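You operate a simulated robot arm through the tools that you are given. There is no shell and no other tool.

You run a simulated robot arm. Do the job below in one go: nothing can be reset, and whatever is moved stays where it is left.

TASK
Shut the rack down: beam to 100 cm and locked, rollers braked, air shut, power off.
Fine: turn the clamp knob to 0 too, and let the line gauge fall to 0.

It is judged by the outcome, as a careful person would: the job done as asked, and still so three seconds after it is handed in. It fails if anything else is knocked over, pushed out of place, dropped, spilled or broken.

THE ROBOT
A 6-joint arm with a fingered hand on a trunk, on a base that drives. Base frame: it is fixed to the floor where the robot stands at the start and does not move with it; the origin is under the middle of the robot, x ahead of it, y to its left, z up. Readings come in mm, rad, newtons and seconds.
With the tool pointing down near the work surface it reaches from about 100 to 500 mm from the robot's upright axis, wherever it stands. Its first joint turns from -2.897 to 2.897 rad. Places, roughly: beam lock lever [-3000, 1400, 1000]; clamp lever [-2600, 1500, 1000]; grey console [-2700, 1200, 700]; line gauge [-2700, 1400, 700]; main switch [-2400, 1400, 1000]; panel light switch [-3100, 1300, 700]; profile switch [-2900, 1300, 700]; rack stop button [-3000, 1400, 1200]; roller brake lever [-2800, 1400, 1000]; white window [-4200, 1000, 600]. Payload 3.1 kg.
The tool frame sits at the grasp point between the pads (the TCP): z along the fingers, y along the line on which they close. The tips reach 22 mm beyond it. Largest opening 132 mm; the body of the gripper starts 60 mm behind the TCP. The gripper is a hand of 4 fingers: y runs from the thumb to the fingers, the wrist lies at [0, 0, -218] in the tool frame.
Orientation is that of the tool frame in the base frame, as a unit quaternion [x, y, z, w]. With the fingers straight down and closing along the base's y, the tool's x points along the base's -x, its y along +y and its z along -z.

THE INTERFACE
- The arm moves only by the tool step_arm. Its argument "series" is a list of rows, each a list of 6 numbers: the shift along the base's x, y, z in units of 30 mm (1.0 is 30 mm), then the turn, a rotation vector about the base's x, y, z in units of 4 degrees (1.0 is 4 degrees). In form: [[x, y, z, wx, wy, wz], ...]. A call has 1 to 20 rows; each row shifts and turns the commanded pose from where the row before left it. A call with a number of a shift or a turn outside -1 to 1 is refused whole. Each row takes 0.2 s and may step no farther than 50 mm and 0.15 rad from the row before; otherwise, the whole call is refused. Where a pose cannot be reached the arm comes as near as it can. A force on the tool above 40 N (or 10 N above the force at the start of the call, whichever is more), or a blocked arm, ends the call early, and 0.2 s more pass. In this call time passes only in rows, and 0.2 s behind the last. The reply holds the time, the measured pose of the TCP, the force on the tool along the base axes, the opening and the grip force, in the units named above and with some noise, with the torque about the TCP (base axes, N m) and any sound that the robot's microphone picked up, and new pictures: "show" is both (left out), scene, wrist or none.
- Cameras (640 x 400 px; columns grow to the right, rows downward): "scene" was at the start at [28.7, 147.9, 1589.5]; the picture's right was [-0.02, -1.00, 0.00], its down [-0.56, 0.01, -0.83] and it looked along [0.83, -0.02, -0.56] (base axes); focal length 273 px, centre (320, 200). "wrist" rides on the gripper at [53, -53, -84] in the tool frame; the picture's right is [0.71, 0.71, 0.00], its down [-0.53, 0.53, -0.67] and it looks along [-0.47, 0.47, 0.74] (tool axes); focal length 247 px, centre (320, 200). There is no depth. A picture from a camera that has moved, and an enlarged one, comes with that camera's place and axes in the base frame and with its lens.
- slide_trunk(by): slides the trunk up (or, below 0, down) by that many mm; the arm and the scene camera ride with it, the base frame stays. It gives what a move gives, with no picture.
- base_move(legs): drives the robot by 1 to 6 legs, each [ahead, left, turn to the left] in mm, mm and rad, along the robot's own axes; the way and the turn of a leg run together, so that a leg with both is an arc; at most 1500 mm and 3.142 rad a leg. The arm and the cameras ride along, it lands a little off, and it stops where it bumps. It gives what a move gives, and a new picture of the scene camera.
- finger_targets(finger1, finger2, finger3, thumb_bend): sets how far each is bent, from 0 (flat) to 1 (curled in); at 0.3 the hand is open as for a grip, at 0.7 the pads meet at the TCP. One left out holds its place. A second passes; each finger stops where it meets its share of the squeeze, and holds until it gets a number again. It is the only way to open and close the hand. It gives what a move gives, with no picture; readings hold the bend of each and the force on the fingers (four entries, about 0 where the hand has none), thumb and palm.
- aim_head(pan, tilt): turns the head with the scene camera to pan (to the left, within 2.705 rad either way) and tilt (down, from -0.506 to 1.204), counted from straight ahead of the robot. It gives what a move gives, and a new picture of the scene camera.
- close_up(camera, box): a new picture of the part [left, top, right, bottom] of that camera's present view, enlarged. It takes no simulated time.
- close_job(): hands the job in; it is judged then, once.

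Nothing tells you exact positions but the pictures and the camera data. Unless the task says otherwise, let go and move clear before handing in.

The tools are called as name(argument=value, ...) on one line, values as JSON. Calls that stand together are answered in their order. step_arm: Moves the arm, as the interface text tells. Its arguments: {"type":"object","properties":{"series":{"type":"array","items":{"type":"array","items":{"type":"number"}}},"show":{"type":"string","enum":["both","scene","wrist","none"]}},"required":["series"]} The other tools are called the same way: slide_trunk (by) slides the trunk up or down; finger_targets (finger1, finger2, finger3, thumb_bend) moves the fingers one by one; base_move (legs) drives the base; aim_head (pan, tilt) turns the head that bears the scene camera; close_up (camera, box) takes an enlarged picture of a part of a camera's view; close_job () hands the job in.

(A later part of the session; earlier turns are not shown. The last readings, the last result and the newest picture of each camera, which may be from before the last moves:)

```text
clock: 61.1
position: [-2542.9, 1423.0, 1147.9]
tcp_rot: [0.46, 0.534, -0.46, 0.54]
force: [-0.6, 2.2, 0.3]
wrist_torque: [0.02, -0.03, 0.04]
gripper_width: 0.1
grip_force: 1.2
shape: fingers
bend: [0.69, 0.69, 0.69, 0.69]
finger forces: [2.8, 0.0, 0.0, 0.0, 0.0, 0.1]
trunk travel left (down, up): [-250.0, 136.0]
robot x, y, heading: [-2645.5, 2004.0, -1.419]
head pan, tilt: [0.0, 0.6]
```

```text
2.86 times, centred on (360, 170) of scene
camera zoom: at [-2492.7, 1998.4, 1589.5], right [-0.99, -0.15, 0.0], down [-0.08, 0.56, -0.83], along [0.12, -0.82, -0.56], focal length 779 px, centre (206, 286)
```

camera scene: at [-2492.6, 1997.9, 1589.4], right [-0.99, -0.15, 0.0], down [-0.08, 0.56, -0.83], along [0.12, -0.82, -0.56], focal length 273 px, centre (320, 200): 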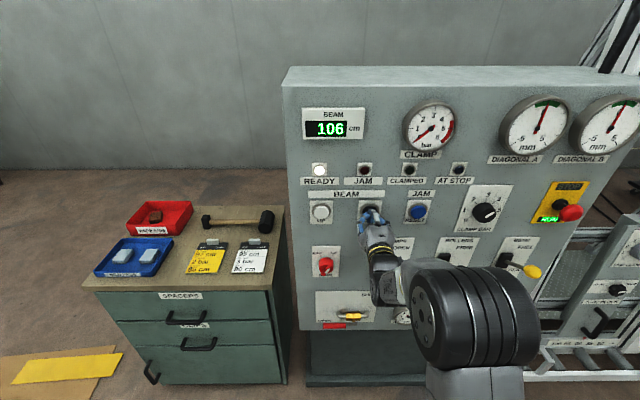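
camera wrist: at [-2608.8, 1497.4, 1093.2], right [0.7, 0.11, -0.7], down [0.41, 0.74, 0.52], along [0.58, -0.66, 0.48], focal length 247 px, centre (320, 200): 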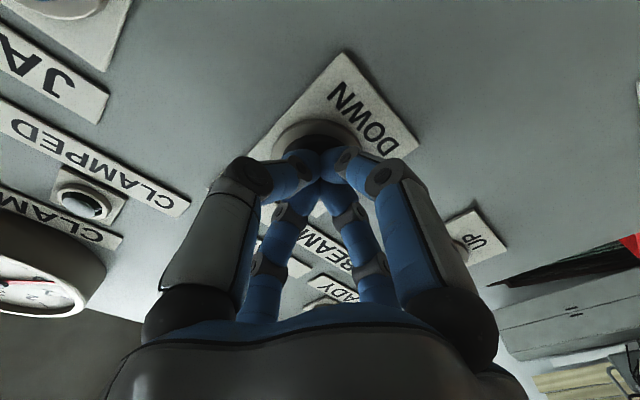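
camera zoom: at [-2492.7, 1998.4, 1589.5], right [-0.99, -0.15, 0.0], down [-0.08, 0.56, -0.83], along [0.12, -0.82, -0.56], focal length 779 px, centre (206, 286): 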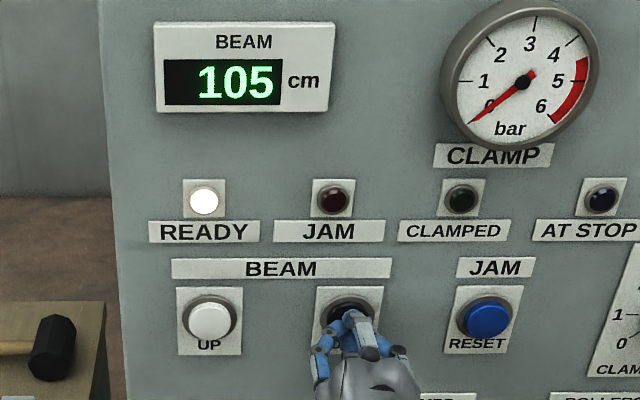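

The beam is moving: 105 now. I'll keep holding in short steps.

step_arm(series=[[0, 0, 0, 0, 0, 0]], show="none")

close_up(camera="scene", box=[280, 100, 440, 240])

step_arm(series=[[0, 0, 0, 0, 0, 0]], show="none")

close_up(camera="scene", box=[280, 100, 440, 240])

```text
clock: 61.5
position: [-2542.0, 1424.6, 1148.2]
tcp_rot: [0.459, 0.535, -0.46, 0.541]
force: [-0.5, 2.5, -0.1]
wrist_torque: [0.03, -0.01, -0.02]
gripper_width: 0.0
grip_force: 1.4
shape: fingers
bend: [0.69, 0.69, 0.69, 0.69]
finger forces: [2.9, 0.1, 0.1, 0.0, 0.0, 0.0]
trunk travel left (down, up): [-250.0, 136.0]
robot x, y, heading: [-2638.9, 2001.8, -1.42]
head pan, tilt: [0.0, 0.6]
```

```text
2.86 times, centred on (360, 170) of scene
camera zoom: at [-2492.7, 1998.4, 1589.4], right [-0.99, -0.15, 0.0], down [-0.08, 0.56, -0.83], along [0.12, -0.82, -0.56], focal length 779 px, centre (206, 286)
```

zoom: 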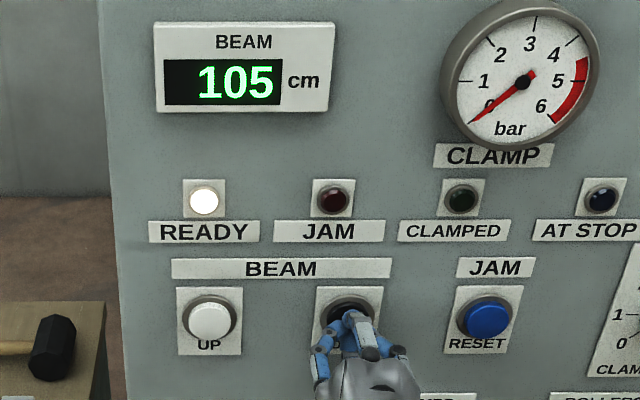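

```text
clock: 61.9
position: [-2543.0, 1422.8, 1147.7]
tcp_rot: [0.46, 0.534, -0.46, 0.54]
force: [-0.3, 2.2, -0.9]
wrist_torque: [0.02, 0.0, 0.03]
gripper_width: 0.1
grip_force: 1.8
shape: fingers
bend: [0.69, 0.69, 0.69, 0.69]
finger forces: [2.8, 0.0, 0.1, 0.0, 0.0, 0.0]
trunk travel left (down, up): [-250.0, 136.0]
robot x, y, heading: [-2643.3, 2001.9, -1.419]
head pan, tilt: [0.0, 0.6]
```

```text
2.86 times, centred on (360, 170) of scene
camera zoom: at [-2492.7, 1998.4, 1589.4], right [-0.99, -0.15, 0.0], down [-0.08, 0.56, -0.83], along [0.12, -0.82, -0.56], focal length 779 px, centre (206, 286)
```

zoom: 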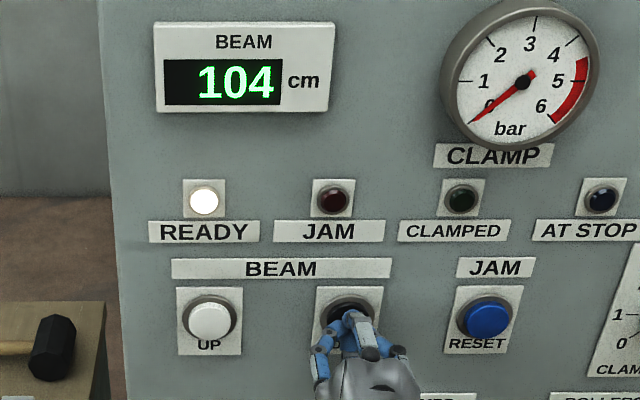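

104 now, so the rate is about 1 cm per 0.8–1 s. I'll go on holding, checking every 0.4 s.

step_arm(series=[[0, 0, 0, 0, 0, 0]], show="none")

close_up(camera="scene", box=[290, 95, 390, 195])

step_arm(series=[[0, 0, 0, 0, 0, 0]], show="none")

close_up(camera="scene", box=[290, 95, 390, 195])

step_arm(series=[[0, 0, 0, 0, 0, 0]], show="none")

close_up(camera="scene", box=[290, 95, 390, 195])

```text
clock: 62.3
position: [-2542.7, 1423.2, 1147.4]
tcp_rot: [0.46, 0.534, -0.46, 0.54]
force: [-0.5, 2.4, -0.4]
wrist_torque: [0.04, 0.0, -0.02]
gripper_width: 0.1
grip_force: 1.9
shape: fingers
bend: [0.69, 0.69, 0.69, 0.69]
finger forces: [2.9, 0.1, 0.1, 0.0, 0.0, 0.0]
trunk travel left (down, up): [-250.0, 136.0]
robot x, y, heading: [-2642.4, 2000.1, -1.423]
head pan, tilt: [0.0, 0.6]
```

```text
4.00 times, centred on (340, 145) of scene
camera zoom: at [-2492.7, 1998.3, 1589.4], right [-0.99, -0.15, 0.0], down [-0.08, 0.56, -0.83], along [0.12, -0.82, -0.56], focal length 1091 px, centre (240, 420)
```

zoom: 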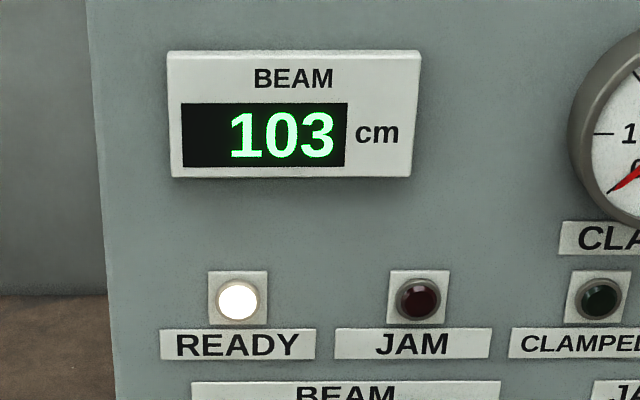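

```text
clock: 62.7
position: [-2542.8, 1424.0, 1148.5]
tcp_rot: [0.46, 0.534, -0.46, 0.54]
force: [-0.2, 2.6, -0.8]
wrist_torque: [0.04, 0.02, -0.01]
gripper_width: 0.0
grip_force: 1.3
shape: fingers
bend: [0.69, 0.69, 0.69, 0.69]
finger forces: [2.9, 0.0, 0.1, 0.1, 0.1, 0.1]
trunk travel left (down, up): [-250.0, 136.0]
robot x, y, heading: [-2643.2, 2003.4, -1.423]
head pan, tilt: [0.0, 0.6]
```

```text
4.00 times, centred on (340, 145) of scene
camera zoom: at [-2492.7, 1998.3, 1589.5], right [-0.99, -0.15, 0.0], down [-0.08, 0.56, -0.83], along [0.12, -0.82, -0.56], focal length 1091 px, centre (240, 420)
```

zoom: 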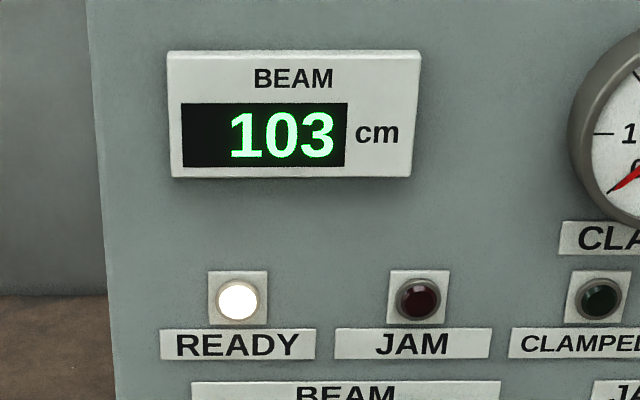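

```text
clock: 63.1
position: [-2541.9, 1424.7, 1147.2]
tcp_rot: [0.459, 0.535, -0.459, 0.541]
force: [-0.3, 3.4, -1.2]
wrist_torque: [0.07, 0.03, -0.02]
gripper_width: 0.0
grip_force: 1.4
shape: fingers
bend: [0.69, 0.69, 0.69, 0.69]
finger forces: [2.9, 0.0, 0.0, 0.1, 0.0, 0.1]
trunk travel left (down, up): [-250.0, 136.0]
robot x, y, heading: [-2643.0, 1998.9, -1.417]
head pan, tilt: [0.0, 0.6]
```

```text
4.00 times, centred on (340, 145) of scene
camera zoom: at [-2492.7, 1998.4, 1589.5], right [-0.99, -0.15, 0.0], down [-0.08, 0.56, -0.83], along [0.12, -0.82, -0.56], focal length 1091 px, centre (240, 420)
```

zoom: 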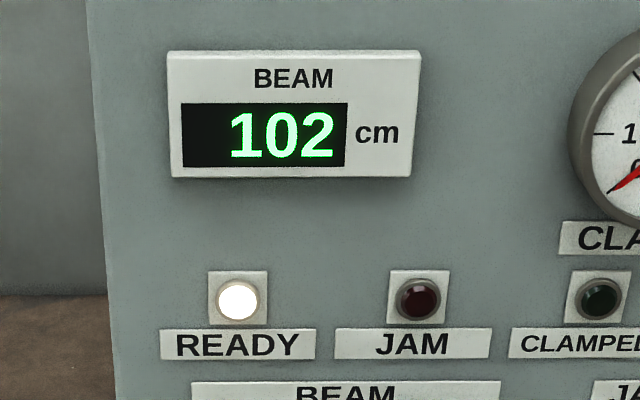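

step_arm(series=[[0, 0, 0, 0, 0, 0]], show="none")

close_up(camera="scene", box=[290, 95, 390, 195])

step_arm(series=[[0, 0, 0, 0, 0, 0]], show="none")

close_up(camera="scene", box=[290, 95, 390, 195])

```text
clock: 63.5
position: [-2543.5, 1423.3, 1148.2]
tcp_rot: [0.46, 0.534, -0.46, 0.54]
force: [-0.2, 2.4, -1.8]
wrist_torque: [0.01, 0.01, 0.0]
gripper_width: 0.0
grip_force: 1.7
shape: fingers
bend: [0.69, 0.69, 0.69, 0.69]
finger forces: [2.9, 0.0, 0.1, 0.0, 0.1, 0.0]
trunk travel left (down, up): [-250.0, 136.0]
robot x, y, heading: [-2640.9, 2002.0, -1.417]
head pan, tilt: [0.0, 0.6]
```

```text
4.00 times, centred on (340, 145) of scene
camera zoom: at [-2492.7, 1998.4, 1589.5], right [-0.99, -0.15, 0.0], down [-0.08, 0.56, -0.83], along [0.12, -0.82, -0.56], focal length 1091 px, centre (240, 420)
```

zoom: 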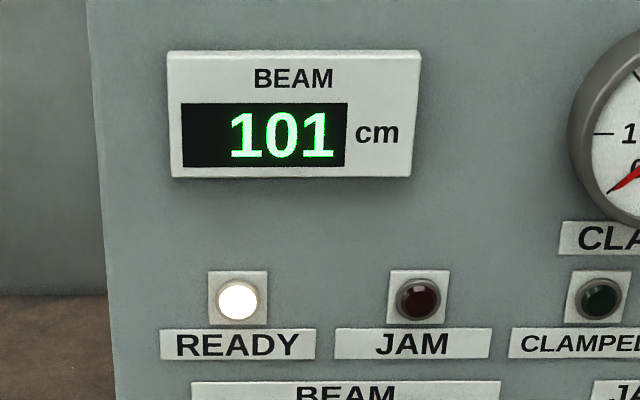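

```text
clock: 63.9
position: [-2542.4, 1423.6, 1147.8]
tcp_rot: [0.46, 0.534, -0.46, 0.54]
force: [0.1, 2.7, 0.0]
wrist_torque: [0.02, 0.01, -0.02]
gripper_width: 0.0
grip_force: 1.4
shape: fingers
bend: [0.69, 0.69, 0.69, 0.69]
finger forces: [2.9, 0.0, 0.0, 0.0, 0.0, 0.0]
trunk travel left (down, up): [-250.0, 136.0]
robot x, y, heading: [-2641.9, 2004.5, -1.421]
head pan, tilt: [0.0, 0.6]
```

```text
4.00 times, centred on (340, 145) of scene
camera zoom: at [-2492.7, 1998.4, 1589.5], right [-0.99, -0.15, 0.0], down [-0.08, 0.56, -0.83], along [0.12, -0.82, -0.56], focal length 1091 px, centre (240, 420)
```

zoom: 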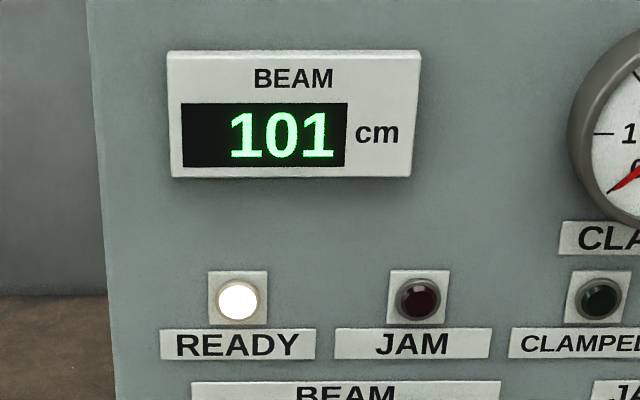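

101, about 100.9 by my timing. I'll hold 0.4 s more and then pull straight back.

step_arm(series=[[0, 0, 0, 0, 0, 0], [0, 0, 0, 0, 0, 0], [-0.14, 0.9, 0, 0, 0, 0], [-0.14, 0.9, 0, 0, 0, 0]], show="none")

close_up(camera="scene", box=[280, 100, 440, 240])

```text
clock: 64.9
position: [-2550.6, 1478.2, 1145.8]
tcp_rot: [0.46, 0.534, -0.46, 0.54]
force: [-0.2, 0.0, -1.0]
wrist_torque: [0.03, 0.01, -0.02]
gripper_width: 0.0
grip_force: 0.1
shape: fingers
bend: [0.69, 0.69, 0.69, 0.69]
finger forces: [0.1, 0.0, 0.0, 0.1, 0.1, 0.0]
trunk travel left (down, up): [-250.0, 136.0]
robot x, y, heading: [-2644.6, 1999.6, -1.419]
head pan, tilt: [0.0, 0.6]
```

```text
2.86 times, centred on (360, 170) of scene
camera zoom: at [-2492.7, 1998.4, 1589.5], right [-0.99, -0.15, 0.0], down [-0.08, 0.56, -0.83], along [0.12, -0.82, -0.56], focal length 779 px, centre (206, 286)
```

zoom: 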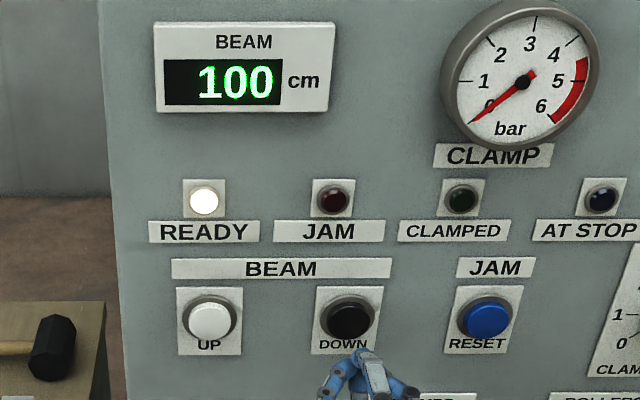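

The display shows 100 cm and stays there. Next is the BEAM lock lever: its yellow ball fixes at about [-2982, 1422, 1017]. I'll pull the arm back, set the fingers half open as a cage, and drive sideways to the right.

step_arm(series=[[-0.14, 0.9, 0.3, 0, 0, 0], [-0.14, 0.9, 0.3, 0, 0, 0]], show="none")

finger_targets(finger1=0.42, finger2=0.42, finger3=0.42, thumb_bend=0.42)

base_move(legs=[[0, -330, 0]])

close_up(camera="wrist", box=[0, 0, 640, 400])

```text
clock: 65.5
position: [-2558.5, 1533.8, 1165.7]
tcp_rot: [0.459, 0.535, -0.459, 0.54]
force: [-0.7, 0.1, -0.2]
wrist_torque: [0.01, 0.0, 0.0]
gripper_width: 0.0
grip_force: 0.1
shape: fingers
bend: [0.69, 0.69, 0.69, 0.69]
finger forces: [0.0, 0.0, 0.0, 0.1, 0.0, 0.1]
trunk travel left (down, up): [-250.0, 136.0]
robot x, y, heading: [-2641.0, 1999.3, -1.419]
head pan, tilt: [0.0, 0.6]
```

```text
clock: 66.5
position: [-2558.6, 1532.5, 1164.9]
tcp_rot: [0.46, 0.533, -0.461, 0.54]
force: [-0.8, -0.4, -0.5]
wrist_torque: [0.0, 0.0, -0.01]
gripper_width: 59.6
grip_force: 0.0
shape: fingers
bend: [0.42, 0.42, 0.42, 0.42]
finger forces: [0.1, 0.1, 0.1, 0.0, 0.0, 0.0]
trunk travel left (down, up): [-250.0, 136.0]
robot x, y, heading: [-2644.4, 2000.8, -1.425]
head pan, tilt: [0.0, 0.6]
```

```text
clock: 68.6
position: [-2882.4, 1484.0, 1164.7]
tcp_rot: [0.459, 0.535, -0.459, 0.54]
force: [-0.6, 0.1, -0.2]
wrist_torque: [-0.01, 0.02, 0.0]
gripper_width: 59.4
grip_force: 0.1
shape: fingers
bend: [0.42, 0.42, 0.42, 0.42]
finger forces: [0.1, 0.0, 0.1, 0.0, 0.0, 0.1]
trunk travel left (down, up): [-250.0, 136.0]
robot x, y, heading: [-2966.9, 1954.4, -1.419]
head pan, tilt: [0.0, 0.6]
camera scene: at [-2817.8, 1948.7, 1589.6], right [-0.99, -0.15, 0.0], down [-0.08, 0.56, -0.83], along [0.12, -0.82, -0.56], focal length 273 px, centre (320, 200)
```

scene: 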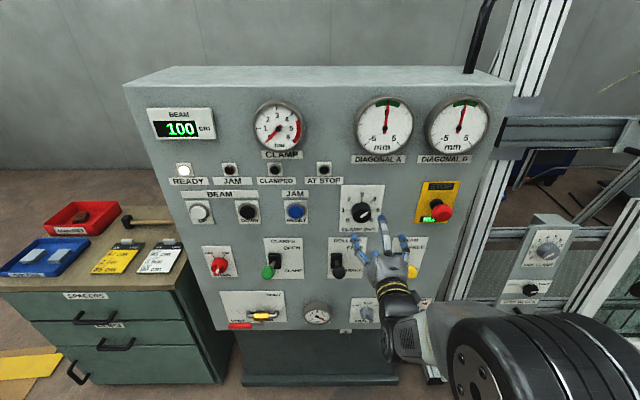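

```text
1.00 times, centred on (320, 200) of wrist (not enlarged: the box is as wide or as high as the picture)
camera zoom: at [-2949.4, 1557.3, 1110.4], right [0.7, 0.11, -0.7], down [0.41, 0.74, 0.52], along [0.58, -0.66, 0.48], focal length 247 px, centre (320, 200)
```

zoom: 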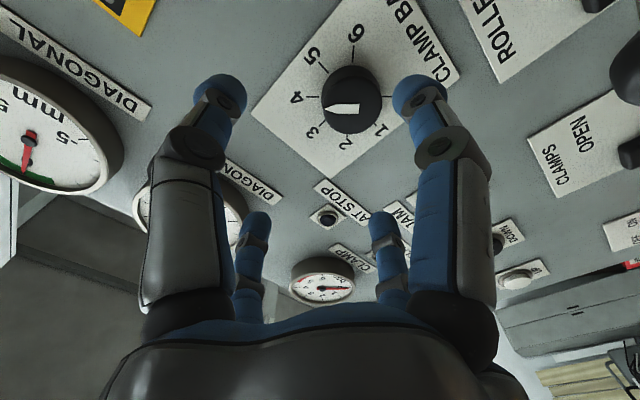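

The cage is about 60 mm wide, a bit tight for the 48 mm ball, so I'll open it slightly. Then I'll move right at a safe standoff and come down level with the yellow ball.

finger_targets(finger1=0.37, finger2=0.37, finger3=0.37, thumb_bend=0.37)

step_arm(series=[[-1, 0.25, 0, 0, 0, 0], [-1, 0.25, 0, 0, 0, 0], [-1, 0.25, 0, 0, 0, 0], [-1, 0.25, 0, 0, 0, 0], [0, 0, -1, 0, 0, 0], [0, 0, -1, 0, 0, 0], [0, 0, -1, 0, 0, 0], [0, 0, -1, 0, 0, 0], [0, 0, -1, 0, 0, 0]], show="both")

```text
clock: 69.6
position: [-2883.6, 1482.8, 1164.4]
tcp_rot: [0.46, 0.534, -0.46, 0.54]
force: [0.7, 0.4, -1.0]
wrist_torque: [-0.02, -0.03, 0.0]
gripper_width: 71.3
grip_force: 0.1
shape: fingers
bend: [0.37, 0.37, 0.37, 0.37]
finger forces: [0.1, 0.0, 0.0, 0.0, 0.0, 0.0]
trunk travel left (down, up): [-250.0, 136.0]
robot x, y, heading: [-2971.0, 1952.9, -1.423]
head pan, tilt: [0.0, 0.6]
```

```text
clock: 71.6
position: [-3006.2, 1507.8, 1013.9]
tcp_rot: [0.459, 0.535, -0.46, 0.54]
force: [0.5, -0.2, -0.5]
wrist_torque: [0.0, 0.0, -0.04]
gripper_width: 71.8
grip_force: 0.1
shape: fingers
bend: [0.37, 0.37, 0.37, 0.37]
finger forces: [0.0, 0.0, 0.0, 0.0, 0.0, 0.0]
out of reach, approached as far as the arm can: row 5
trunk travel left (down, up): [-250.0, 136.0]
robot x, y, heading: [-2968.7, 1953.9, -1.421]
head pan, tilt: [0.0, 0.6]
camera scene: at [-2816.9, 1948.2, 1589.5], right [-0.99, -0.15, 0.0], down [-0.08, 0.56, -0.82], along [0.12, -0.82, -0.57], focal length 273 px, centre (320, 200)
camera wrist: at [-3071.3, 1582.7, 960.5], right [0.7, 0.1, -0.7], down [0.41, 0.75, 0.52], along [0.58, -0.66, 0.48], focal length 247 px, centre (320, 200)
```

scene: 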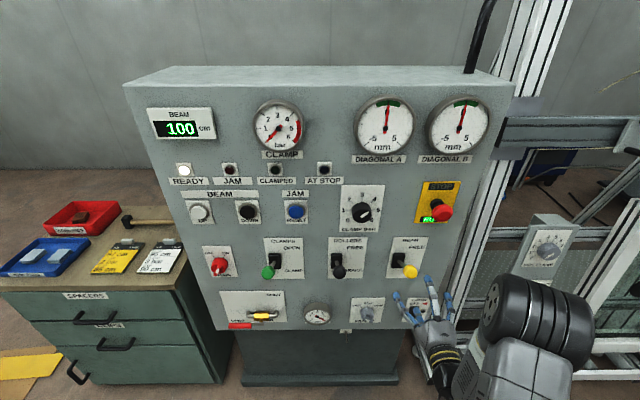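
wrist: 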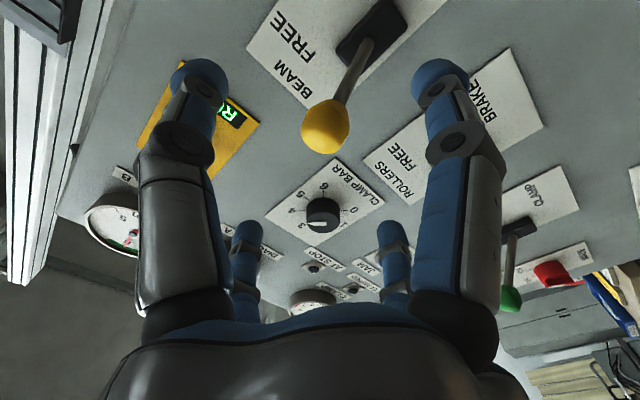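

The yellow ball is at about [-2985, 1420, 1016], straight ahead of the hand. I'll slide the cage over it.

step_arm(series=[[0.224, -0.921, 0.02, 0, 0, 0], [0.224, -0.921, 0.02, 0, 0, 0], [0.224, -0.921, 0.02, 0, 0, 0]], show="both")

close_up(camera="scene", box=[340, 200, 500, 300])

```text
clock: 72.4
position: [-2982.6, 1425.0, 1016.5]
tcp_rot: [0.46, 0.534, -0.46, 0.54]
force: [0.6, -0.7, -0.4]
wrist_torque: [0.01, -0.02, 0.01]
gripper_width: 71.5
grip_force: 0.1
shape: fingers
bend: [0.37, 0.37, 0.37, 0.37]
finger forces: [0.0, 0.1, 0.0, 0.0, 0.1, 0.1]
trunk travel left (down, up): [-250.0, 136.0]
robot x, y, heading: [-2964.6, 1955.9, -1.423]
head pan, tilt: [0.0, 0.6]
camera scene: at [-2816.4, 1948.2, 1589.4], right [-0.99, -0.15, 0.0], down [-0.08, 0.56, -0.82], along [0.12, -0.82, -0.57], focal length 273 px, centre (320, 200)
camera wrist: at [-3049.5, 1500.4, 962.3], right [0.7, 0.11, -0.7], down [0.41, 0.74, 0.52], along [0.58, -0.66, 0.48], focal length 247 px, centre (320, 200)
```

scene: 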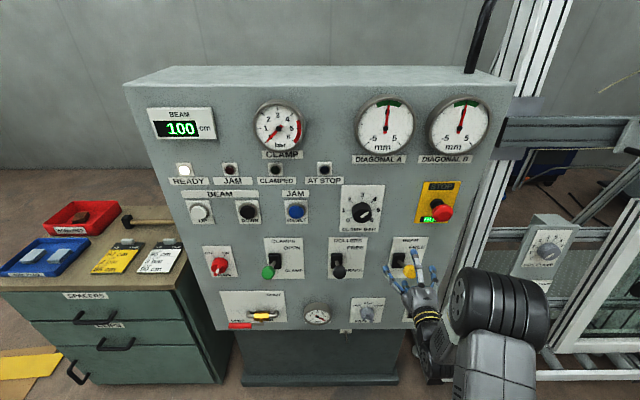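
wrist: 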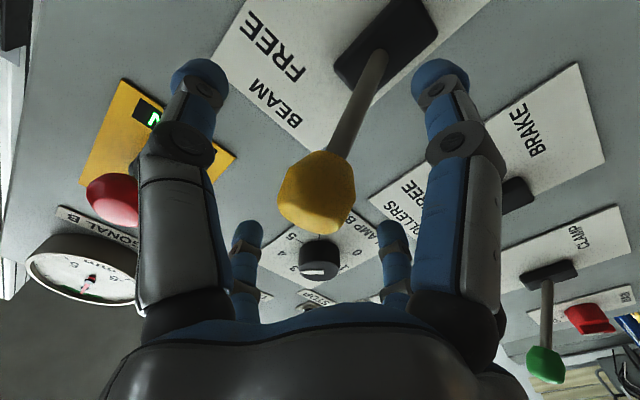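

```text
4.00 times, centred on (420, 250) of scene
camera zoom: at [-2816.4, 1948.2, 1589.4], right [-0.99, -0.15, 0.0], down [-0.08, 0.56, -0.82], along [0.12, -0.82, -0.57], focal length 1091 px, centre (-80, 0)
```

zoom: 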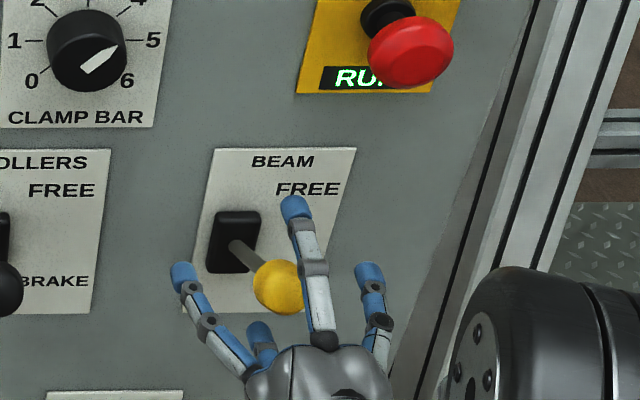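

The ball sits inside the cage. Now I'll move straight down so the upper finger carries the lever to LOCK.

step_arm(series=[[0, 0, -0.5, 0, 0, 0], [0, 0.05, -0.5, 0, 0, 0], [0, 0.1, -0.5, 0, 0, 0], [0, 0.1, -0.5, 0, 0, 0], [0, 0.05, -0.5, 0, 0, 0], [0, 0, -0.5, 0, 0, 0]], show="both")

close_up(camera="scene", box=[340, 200, 500, 300])

```text
clock: 73.8
position: [-2982.3, 1436.5, 924.5]
tcp_rot: [0.46, 0.536, -0.459, 0.539]
force: [-0.1, -0.2, -0.9]
wrist_torque: [0.02, -0.02, 0.01]
gripper_width: 71.5
grip_force: 0.1
shape: fingers
bend: [0.37, 0.37, 0.37, 0.37]
finger forces: [0.0, 0.0, 0.1, 0.1, 0.1, 0.0]
trunk travel left (down, up): [-250.0, 136.0]
robot x, y, heading: [-2965.5, 1953.3, -1.421]
head pan, tilt: [0.0, 0.6]
camera scene: at [-2816.7, 1949.5, 1589.4], right [-0.99, -0.15, 0.0], down [-0.08, 0.56, -0.83], along [0.12, -0.82, -0.56], focal length 273 px, centre (320, 200)
camera wrist: at [-3049.2, 1509.6, 871.0], right [0.7, 0.11, -0.7], down [0.41, 0.74, 0.53], along [0.58, -0.66, 0.48], focal length 247 px, centre (320, 200)
```

scene: 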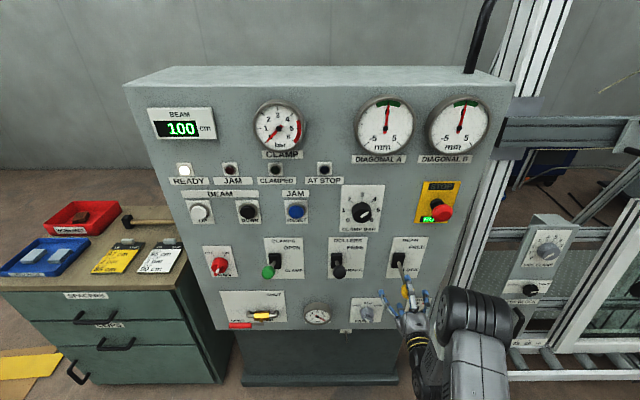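
wrist: 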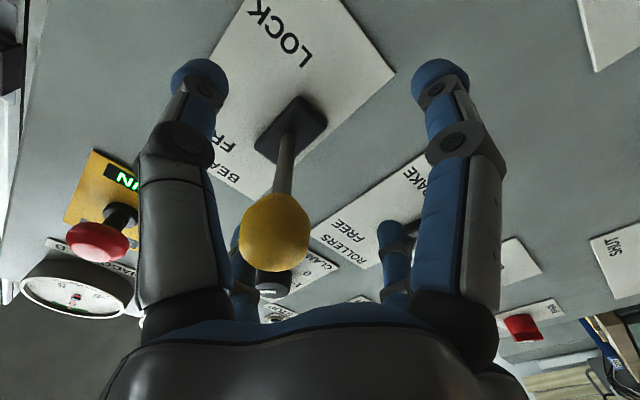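

```text
4.00 times, centred on (420, 250) of scene
camera zoom: at [-2816.7, 1949.5, 1589.4], right [-0.99, -0.15, 0.0], down [-0.08, 0.56, -0.83], along [0.12, -0.82, -0.56], focal length 1091 px, centre (-80, 0)
```

zoom: 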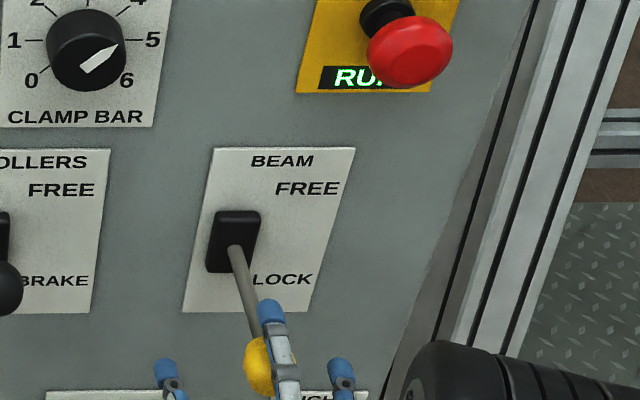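

The lever is coming down with the hand. I'll continue down to LOCK.

step_arm(series=[[0.03, 0, -0.5, 0, 0, 0], [0.03, -0.05, -0.5, 0, 0, 0], [0.03, -0.05, -0.4, 0, 0, 0]], show="wrist")

close_up(camera="scene", box=[340, 200, 500, 300])

```text
clock: 74.6
position: [-2980.6, 1433.0, 883.2]
tcp_rot: [0.46, 0.534, -0.46, 0.541]
force: [-0.5, -0.8, -0.5]
wrist_torque: [0.03, 0.03, -0.01]
gripper_width: 71.3
grip_force: 0.1
shape: fingers
bend: [0.37, 0.37, 0.37, 0.37]
finger forces: [0.0, 0.0, 0.0, 0.0, 0.0, 0.0]
trunk travel left (down, up): [-250.0, 136.0]
robot x, y, heading: [-2964.3, 1956.9, -1.42]
head pan, tilt: [0.0, 0.6]
camera wrist: at [-3047.5, 1507.0, 829.7], right [0.7, 0.11, -0.7], down [0.41, 0.74, 0.52], along [0.58, -0.66, 0.48], focal length 247 px, centre (320, 200)
```

wrist: 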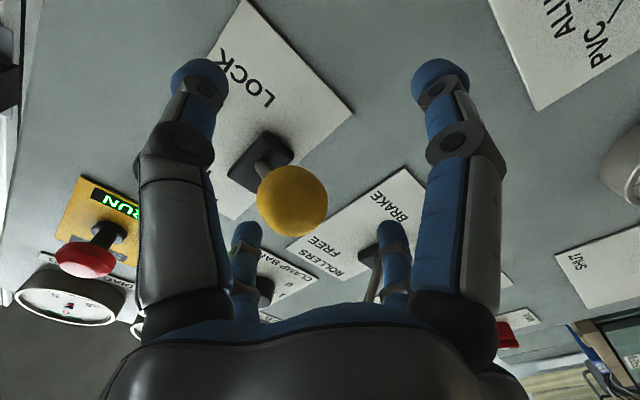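

```text
4.00 times, centred on (420, 250) of scene
camera zoom: at [-2816.8, 1948.9, 1589.4], right [-0.99, -0.15, 0.0], down [-0.08, 0.56, -0.83], along [0.12, -0.82, -0.56], focal length 1091 px, centre (-80, 0)
```

zoom: 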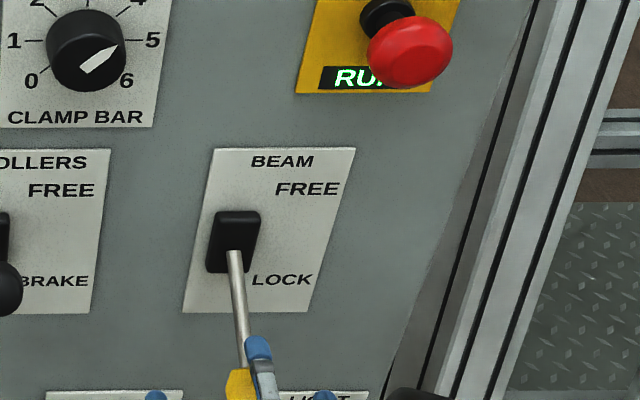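

step_arm(series=[[0.03, -0.1, -0.4, 0, 0, 0], [0.03, -0.1, -0.4, 0, 0, 0]], show="wrist")

close_up(camera="scene", box=[340, 200, 500, 300])

```text
clock: 75.2
position: [-2979.0, 1426.3, 862.2]
tcp_rot: [0.459, 0.534, -0.46, 0.541]
force: [-0.7, 0.3, 3.6]
wrist_torque: [-0.04, -0.05, -0.01]
gripper_width: 71.4
grip_force: 1.5
shape: fingers
bend: [0.37, 0.37, 0.33, 0.37]
finger forces: [0.0, 0.1, 3.7, 0.1, 0.0, 0.0]
trunk travel left (down, up): [-250.0, 136.0]
robot x, y, heading: [-2965.9, 1950.8, -1.421]
head pan, tilt: [0.0, 0.6]
camera wrist: at [-3045.1, 1501.1, 807.6], right [0.7, 0.1, -0.7], down [0.41, 0.75, 0.52], along [0.58, -0.66, 0.48], focal length 247 px, centre (320, 200)
```

wrist: 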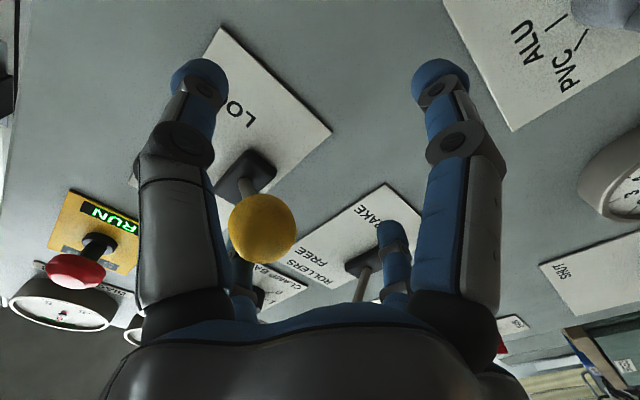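

```text
4.00 times, centred on (420, 250) of scene
camera zoom: at [-2816.9, 1949.7, 1589.5], right [-0.99, -0.15, 0.0], down [-0.08, 0.56, -0.83], along [0.12, -0.82, -0.56], focal length 1091 px, centre (-80, 0)
```

zoom: 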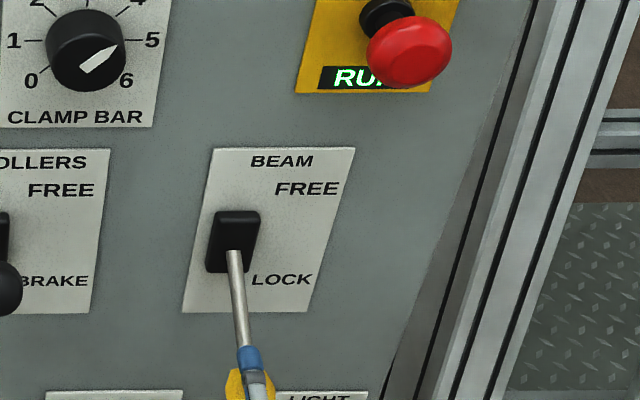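

The lever seems to be at its lower stop: the rod no longer moves and the finger feels 3.7 N. I'll press a few mm more to be sure it seats.

step_arm(series=[[0, 0, -0.35, 0, 0, 0], [0, 0, 0, 0, 0, 0]], show="none")

close_up(camera="scene", box=[340, 200, 500, 300])

```text
clock: 75.8
position: [-2979.2, 1426.8, 851.3]
tcp_rot: [0.458, 0.534, -0.46, 0.541]
force: [0.1, -3.9, 10.0]
wrist_torque: [0.19, 0.01, 0.02]
gripper_width: 71.3
grip_force: 5.0
shape: fingers
bend: [0.37, 0.37, 0.28, 0.37]
finger forces: [0.0, 0.0, 9.2, 0.0, 0.1, 0.0]
trunk travel left (down, up): [-250.0, 136.0]
robot x, y, heading: [-2967.4, 1953.3, -1.419]
head pan, tilt: [0.0, 0.6]
```

```text
4.00 times, centred on (420, 250) of scene
camera zoom: at [-2816.7, 1949.7, 1589.5], right [-0.99, -0.15, 0.0], down [-0.08, 0.56, -0.83], along [0.12, -0.82, -0.56], focal length 1091 px, centre (-80, 0)
```

zoom: 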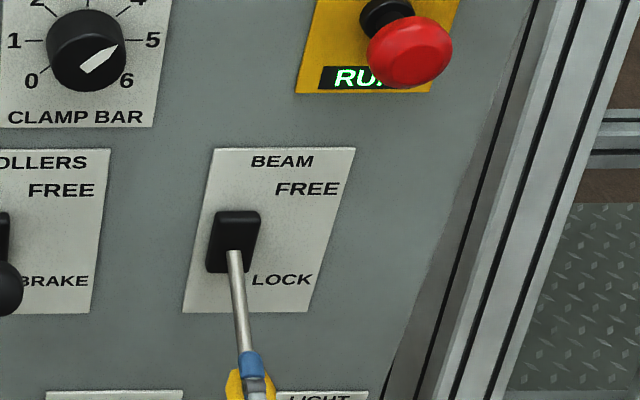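

The lever is firmly at LOCK. I'll relieve the pressure, back straight out, and look.

step_arm(series=[[0, 0, 0.4, 0, 0, 0], [-0.14, 0.9, 0.3, 0, 0, 0], [-0.14, 0.9, 0, 0, 0, 0], [-0.14, 0.9, 0, 0, 0, 0], [-0.1, 0.6, 0, 0, 0, 0]], show="both")

close_up(camera="scene", box=[320, 190, 480, 320])

```text
clock: 77.0
position: [-2994.8, 1524.7, 872.0]
tcp_rot: [0.46, 0.534, -0.46, 0.54]
force: [0.0, 0.3, -0.7]
wrist_torque: [0.01, 0.0, 0.0]
gripper_width: 71.4
grip_force: 0.1
shape: fingers
bend: [0.37, 0.37, 0.37, 0.37]
finger forces: [0.0, 0.0, 0.0, 0.0, 0.0, 0.0]
trunk travel left (down, up): [-250.0, 136.0]
robot x, y, heading: [-2968.6, 1949.1, -1.418]
head pan, tilt: [0.0, 0.6]
camera scene: at [-2816.9, 1949.1, 1589.5], right [-0.99, -0.15, 0.0], down [-0.08, 0.56, -0.83], along [0.12, -0.82, -0.56], focal length 273 px, centre (320, 200)
camera wrist: at [-3061.6, 1599.4, 817.0], right [0.7, 0.1, -0.7], down [0.41, 0.74, 0.52], along [0.58, -0.66, 0.48], focal length 247 px, centre (320, 200)
```

scene: 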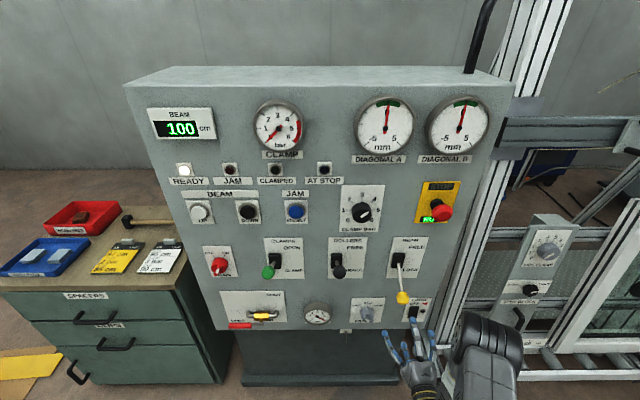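
wrist: 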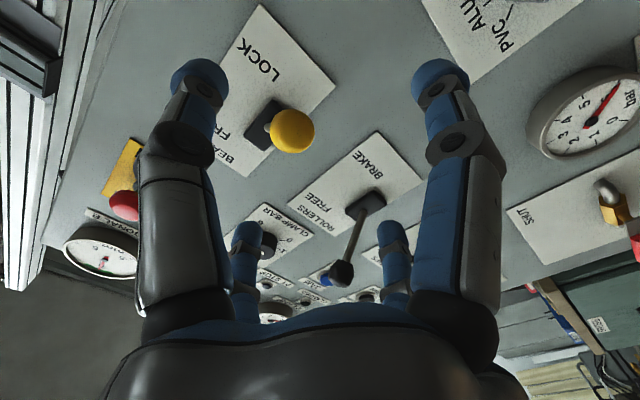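

```text
3.08 times, centred on (400, 255) of scene
camera zoom: at [-2816.9, 1949.1, 1589.5], right [-0.99, -0.15, 0.0], down [-0.08, 0.56, -0.83], along [0.12, -0.82, -0.56], focal length 839 px, centre (74, 31)
```

zoom: 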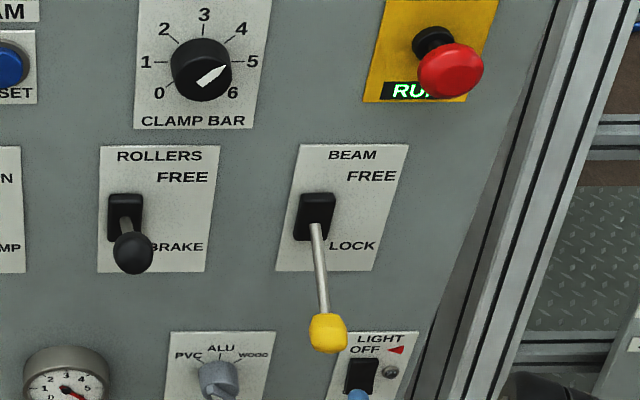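

LOCK is confirmed. The black ROLLERS ball fixes at about [-2794, 1453, 1019]. I'll shift the base 190 mm left so the same motion works on it.

base_move(legs=[[0, 190, 0]])

step_arm(series=[[0, 0, 1, 0, 0, 0], [0, 0, 1, 0, 0, 0], [0, 0, 1, 0, 0, 0], [0, 0, 1, 0, 0, 0], [0, 0, 0.9, 0, 0, 0]], show="both")

close_up(camera="scene", box=[300, 190, 460, 320])

```text
clock: 78.6
position: [-2807.0, 1552.3, 871.4]
tcp_rot: [0.46, 0.534, -0.461, 0.54]
force: [-0.7, -0.7, 0.3]
wrist_torque: [-0.02, -0.02, 0.0]
gripper_width: 71.3
grip_force: 0.0
shape: fingers
bend: [0.37, 0.37, 0.37, 0.37]
finger forces: [0.0, 0.1, 0.1, 0.0, 0.0, 0.0]
trunk travel left (down, up): [-250.0, 136.0]
robot x, y, heading: [-2778.1, 1979.8, -1.422]
head pan, tilt: [0.0, 0.6]
camera scene: at [-2627.6, 1976.9, 1589.3], right [-0.99, -0.15, 0.0], down [-0.08, 0.56, -0.83], along [0.12, -0.82, -0.56], focal length 273 px, centre (320, 200)
```

scene: 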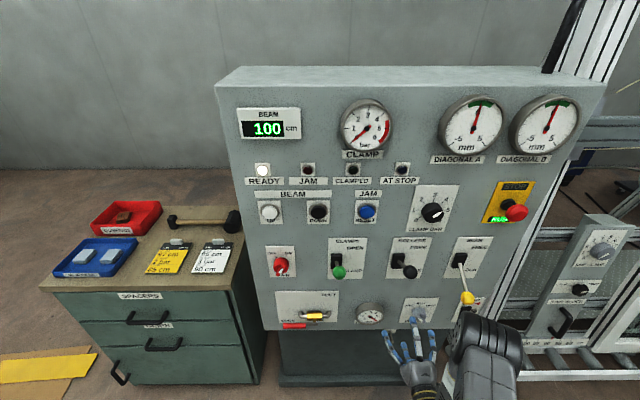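

```text
clock: 79.8
position: [-2809.7, 1552.5, 1018.3]
tcp_rot: [0.46, 0.534, -0.46, 0.54]
force: [-0.1, -0.1, -0.1]
wrist_torque: [0.02, -0.02, 0.0]
gripper_width: 71.7
grip_force: 0.1
shape: fingers
bend: [0.37, 0.37, 0.37, 0.37]
finger forces: [0.1, 0.0, 0.0, 0.1, 0.0, 0.1]
trunk travel left (down, up): [-250.0, 136.0]
robot x, y, heading: [-2776.1, 1983.8, -1.425]
head pan, tilt: [0.0, 0.6]
camera scene: at [-2629.1, 1977.4, 1589.4], right [-0.99, -0.15, 0.0], down [-0.08, 0.56, -0.83], along [0.12, -0.82, -0.56], focal length 273 px, centre (320, 200)
camera wrist: at [-2875.5, 1627.7, 964.0], right [0.7, 0.1, -0.7], down [0.41, 0.74, 0.52], along [0.58, -0.66, 0.48], focal length 247 px, centre (320, 200)
```

scene: 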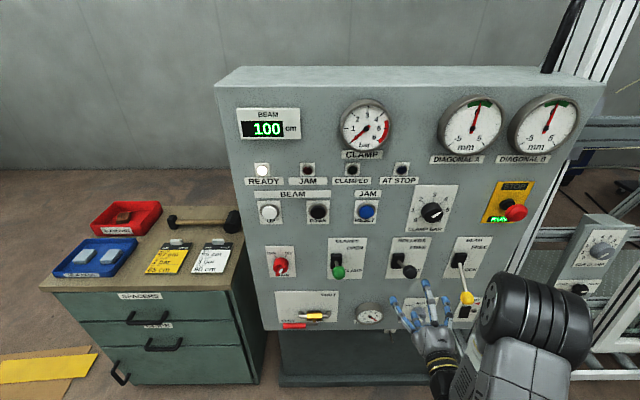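
wrist: 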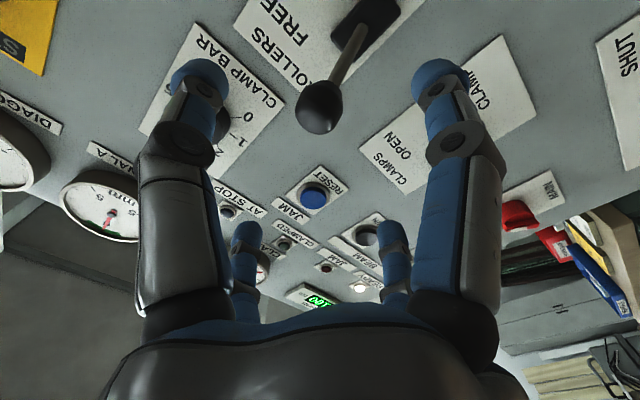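

```text
3.08 times, centred on (380, 255) of scene
camera zoom: at [-2629.1, 1977.4, 1589.4], right [-0.99, -0.15, 0.0], down [-0.08, 0.56, -0.83], along [0.12, -0.82, -0.56], focal length 839 px, centre (135, 31)
```

zoom: 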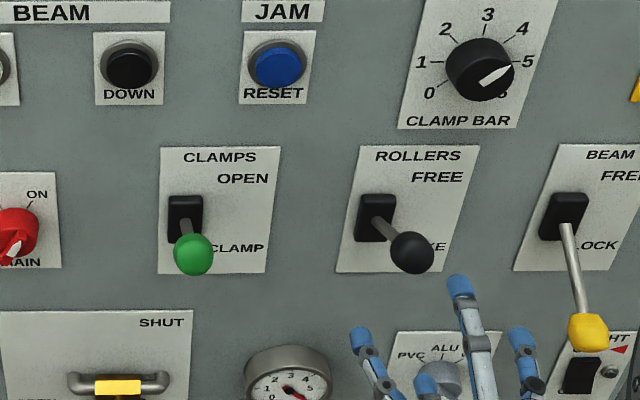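

Well lined up with the black ball, about 100 mm ahead. Sliding the cage over it, then down.

step_arm(series=[[0.126, -0.8, 0.01, 0, 0, 0], [0.126, -0.8, 0.01, 0, 0, 0], [0.126, -0.8, 0.01, 0, 0, 0], [0.126, -0.8, 0.01, 0, 0, 0]], show="wrist")

close_up(camera="scene", box=[300, 190, 460, 320])

```text
clock: 80.8
position: [-2794.8, 1457.1, 1018.9]
tcp_rot: [0.461, 0.533, -0.461, 0.539]
force: [0.9, -0.2, 0.0]
wrist_torque: [0.03, 0.01, 0.0]
gripper_width: 71.4
grip_force: 0.0
shape: fingers
bend: [0.37, 0.37, 0.37, 0.37]
finger forces: [0.0, 0.0, 0.0, 0.0, 0.0, 0.1]
trunk travel left (down, up): [-250.0, 136.0]
robot x, y, heading: [-2776.8, 1984.8, -1.421]
head pan, tilt: [0.0, 0.6]
camera wrist: at [-2860.6, 1530.7, 965.5], right [0.7, 0.1, -0.7], down [0.42, 0.74, 0.52], along [0.58, -0.66, 0.48], focal length 247 px, centre (320, 200)
```

wrist: 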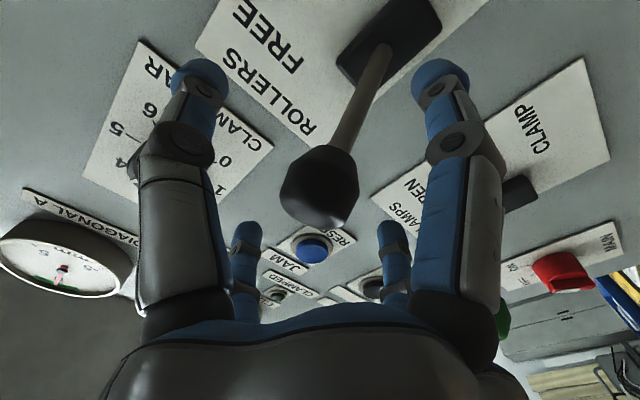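

```text
3.08 times, centred on (380, 255) of scene
camera zoom: at [-2629.2, 1976.3, 1589.4], right [-0.99, -0.15, 0.0], down [-0.08, 0.56, -0.82], along [0.12, -0.82, -0.57], focal length 839 px, centre (135, 31)
```

zoom: 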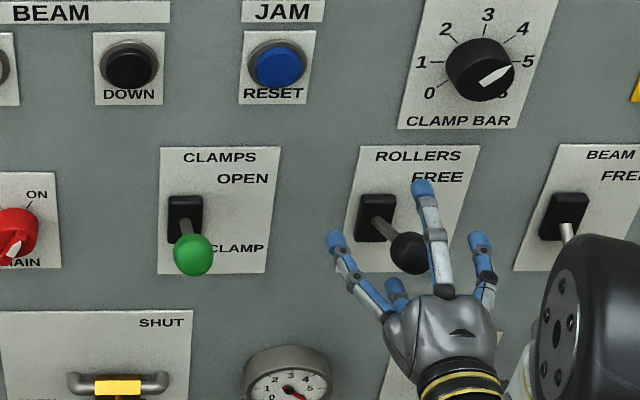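

step_arm(series=[[0, 0, -0.5, 0, 0, 0], [0, 0.05, -0.5, 0, 0, 0], [0, 0.1, -0.5, 0, 0, 0], [0, 0.1, -0.5, 0, 0, 0], [0, 0.05, -0.5, 0, 0, 0], [0, 0, -0.5, 0, 0, 0], [0.03, 0, -0.5, 0, 0, 0], [0.03, -0.05, -0.5, 0, 0, 0], [0.03, -0.05, -0.4, 0, 0, 0]], show="wrist")

close_up(camera="scene", box=[300, 190, 460, 320])

```text
clock: 82.8
position: [-2791.5, 1462.2, 886.4]
tcp_rot: [0.46, 0.534, -0.46, 0.54]
force: [-0.3, 0.4, -0.1]
wrist_torque: [0.02, -0.01, -0.02]
gripper_width: 71.4
grip_force: 0.1
shape: fingers
bend: [0.37, 0.37, 0.37, 0.37]
finger forces: [0.0, 0.1, 0.1, 0.0, 0.0, 0.0]
trunk travel left (down, up): [-250.0, 136.0]
robot x, y, heading: [-2779.7, 1982.0, -1.417]
head pan, tilt: [0.0, 0.6]
camera wrist: at [-2857.5, 1536.6, 832.7], right [0.7, 0.1, -0.7], down [0.41, 0.74, 0.52], along [0.58, -0.66, 0.48], focal length 247 px, centre (320, 200)
```

wrist: 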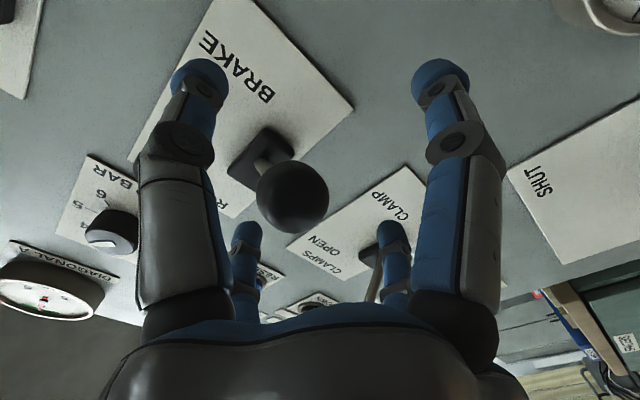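

```text
3.08 times, centred on (380, 255) of scene
camera zoom: at [-2629.2, 1975.9, 1589.4], right [-0.99, -0.15, 0.0], down [-0.08, 0.56, -0.82], along [0.12, -0.82, -0.57], focal length 839 px, centre (135, 31)
```

zoom: 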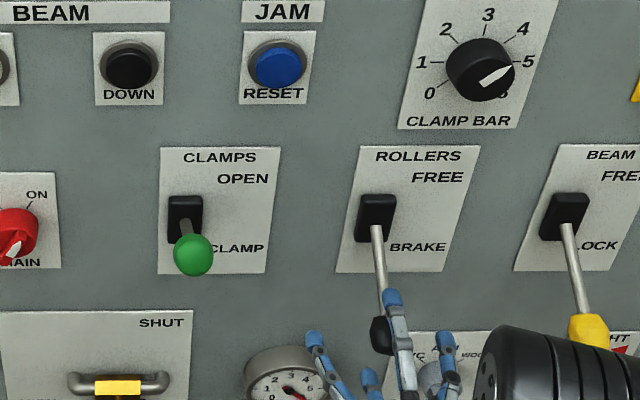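

step_arm(series=[[0.03, -0.1, -0.4, 0, 0, 0], [0.03, -0.1, -0.4, 0, 0, 0], [0, 0, -0.35, 0, 0, 0], [0, 0, 0, 0, 0, 0]], show="wrist")

close_up(camera="scene", box=[300, 190, 460, 320])

```text
clock: 83.8
position: [-2789.5, 1456.7, 853.9]
tcp_rot: [0.459, 0.533, -0.462, 0.541]
force: [1.2, -3.7, 9.6]
wrist_torque: [0.13, 0.11, 0.03]
gripper_width: 71.4
grip_force: 3.8
shape: fingers
bend: [0.37, 0.37, 0.29, 0.37]
finger forces: [0.1, 0.1, 8.2, 0.0, 0.1, 0.0]
trunk travel left (down, up): [-250.0, 136.0]
robot x, y, heading: [-2777.5, 1981.1, -1.423]
head pan, tilt: [0.0, 0.6]
camera wrist: at [-2854.9, 1531.2, 799.4], right [0.7, 0.1, -0.7], down [0.41, 0.75, 0.52], along [0.58, -0.66, 0.48], focal length 247 px, centre (320, 200)
```

wrist: 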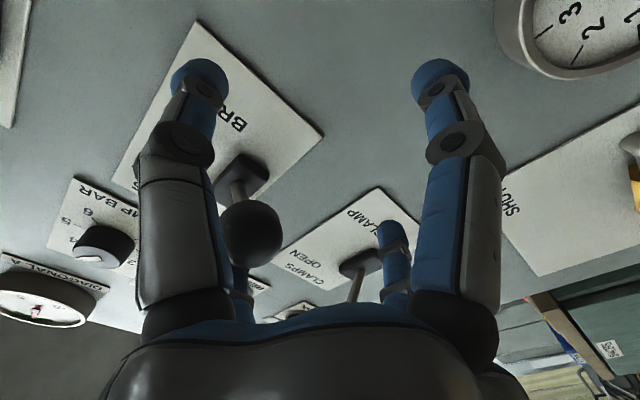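

```text
3.08 times, centred on (380, 255) of scene
camera zoom: at [-2628.9, 1977.5, 1589.5], right [-0.99, -0.15, 0.0], down [-0.08, 0.56, -0.83], along [0.12, -0.82, -0.56], focal length 839 px, centre (135, 31)
```

zoom: 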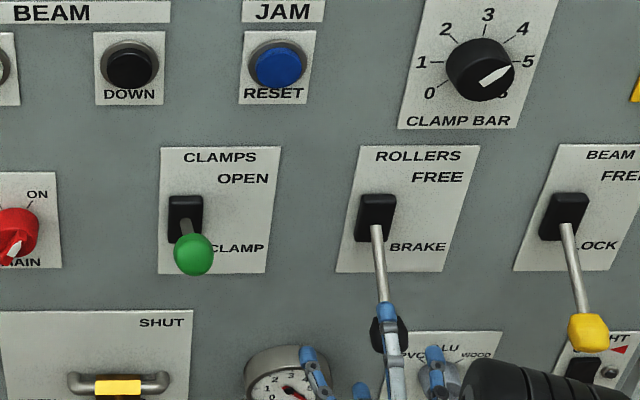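

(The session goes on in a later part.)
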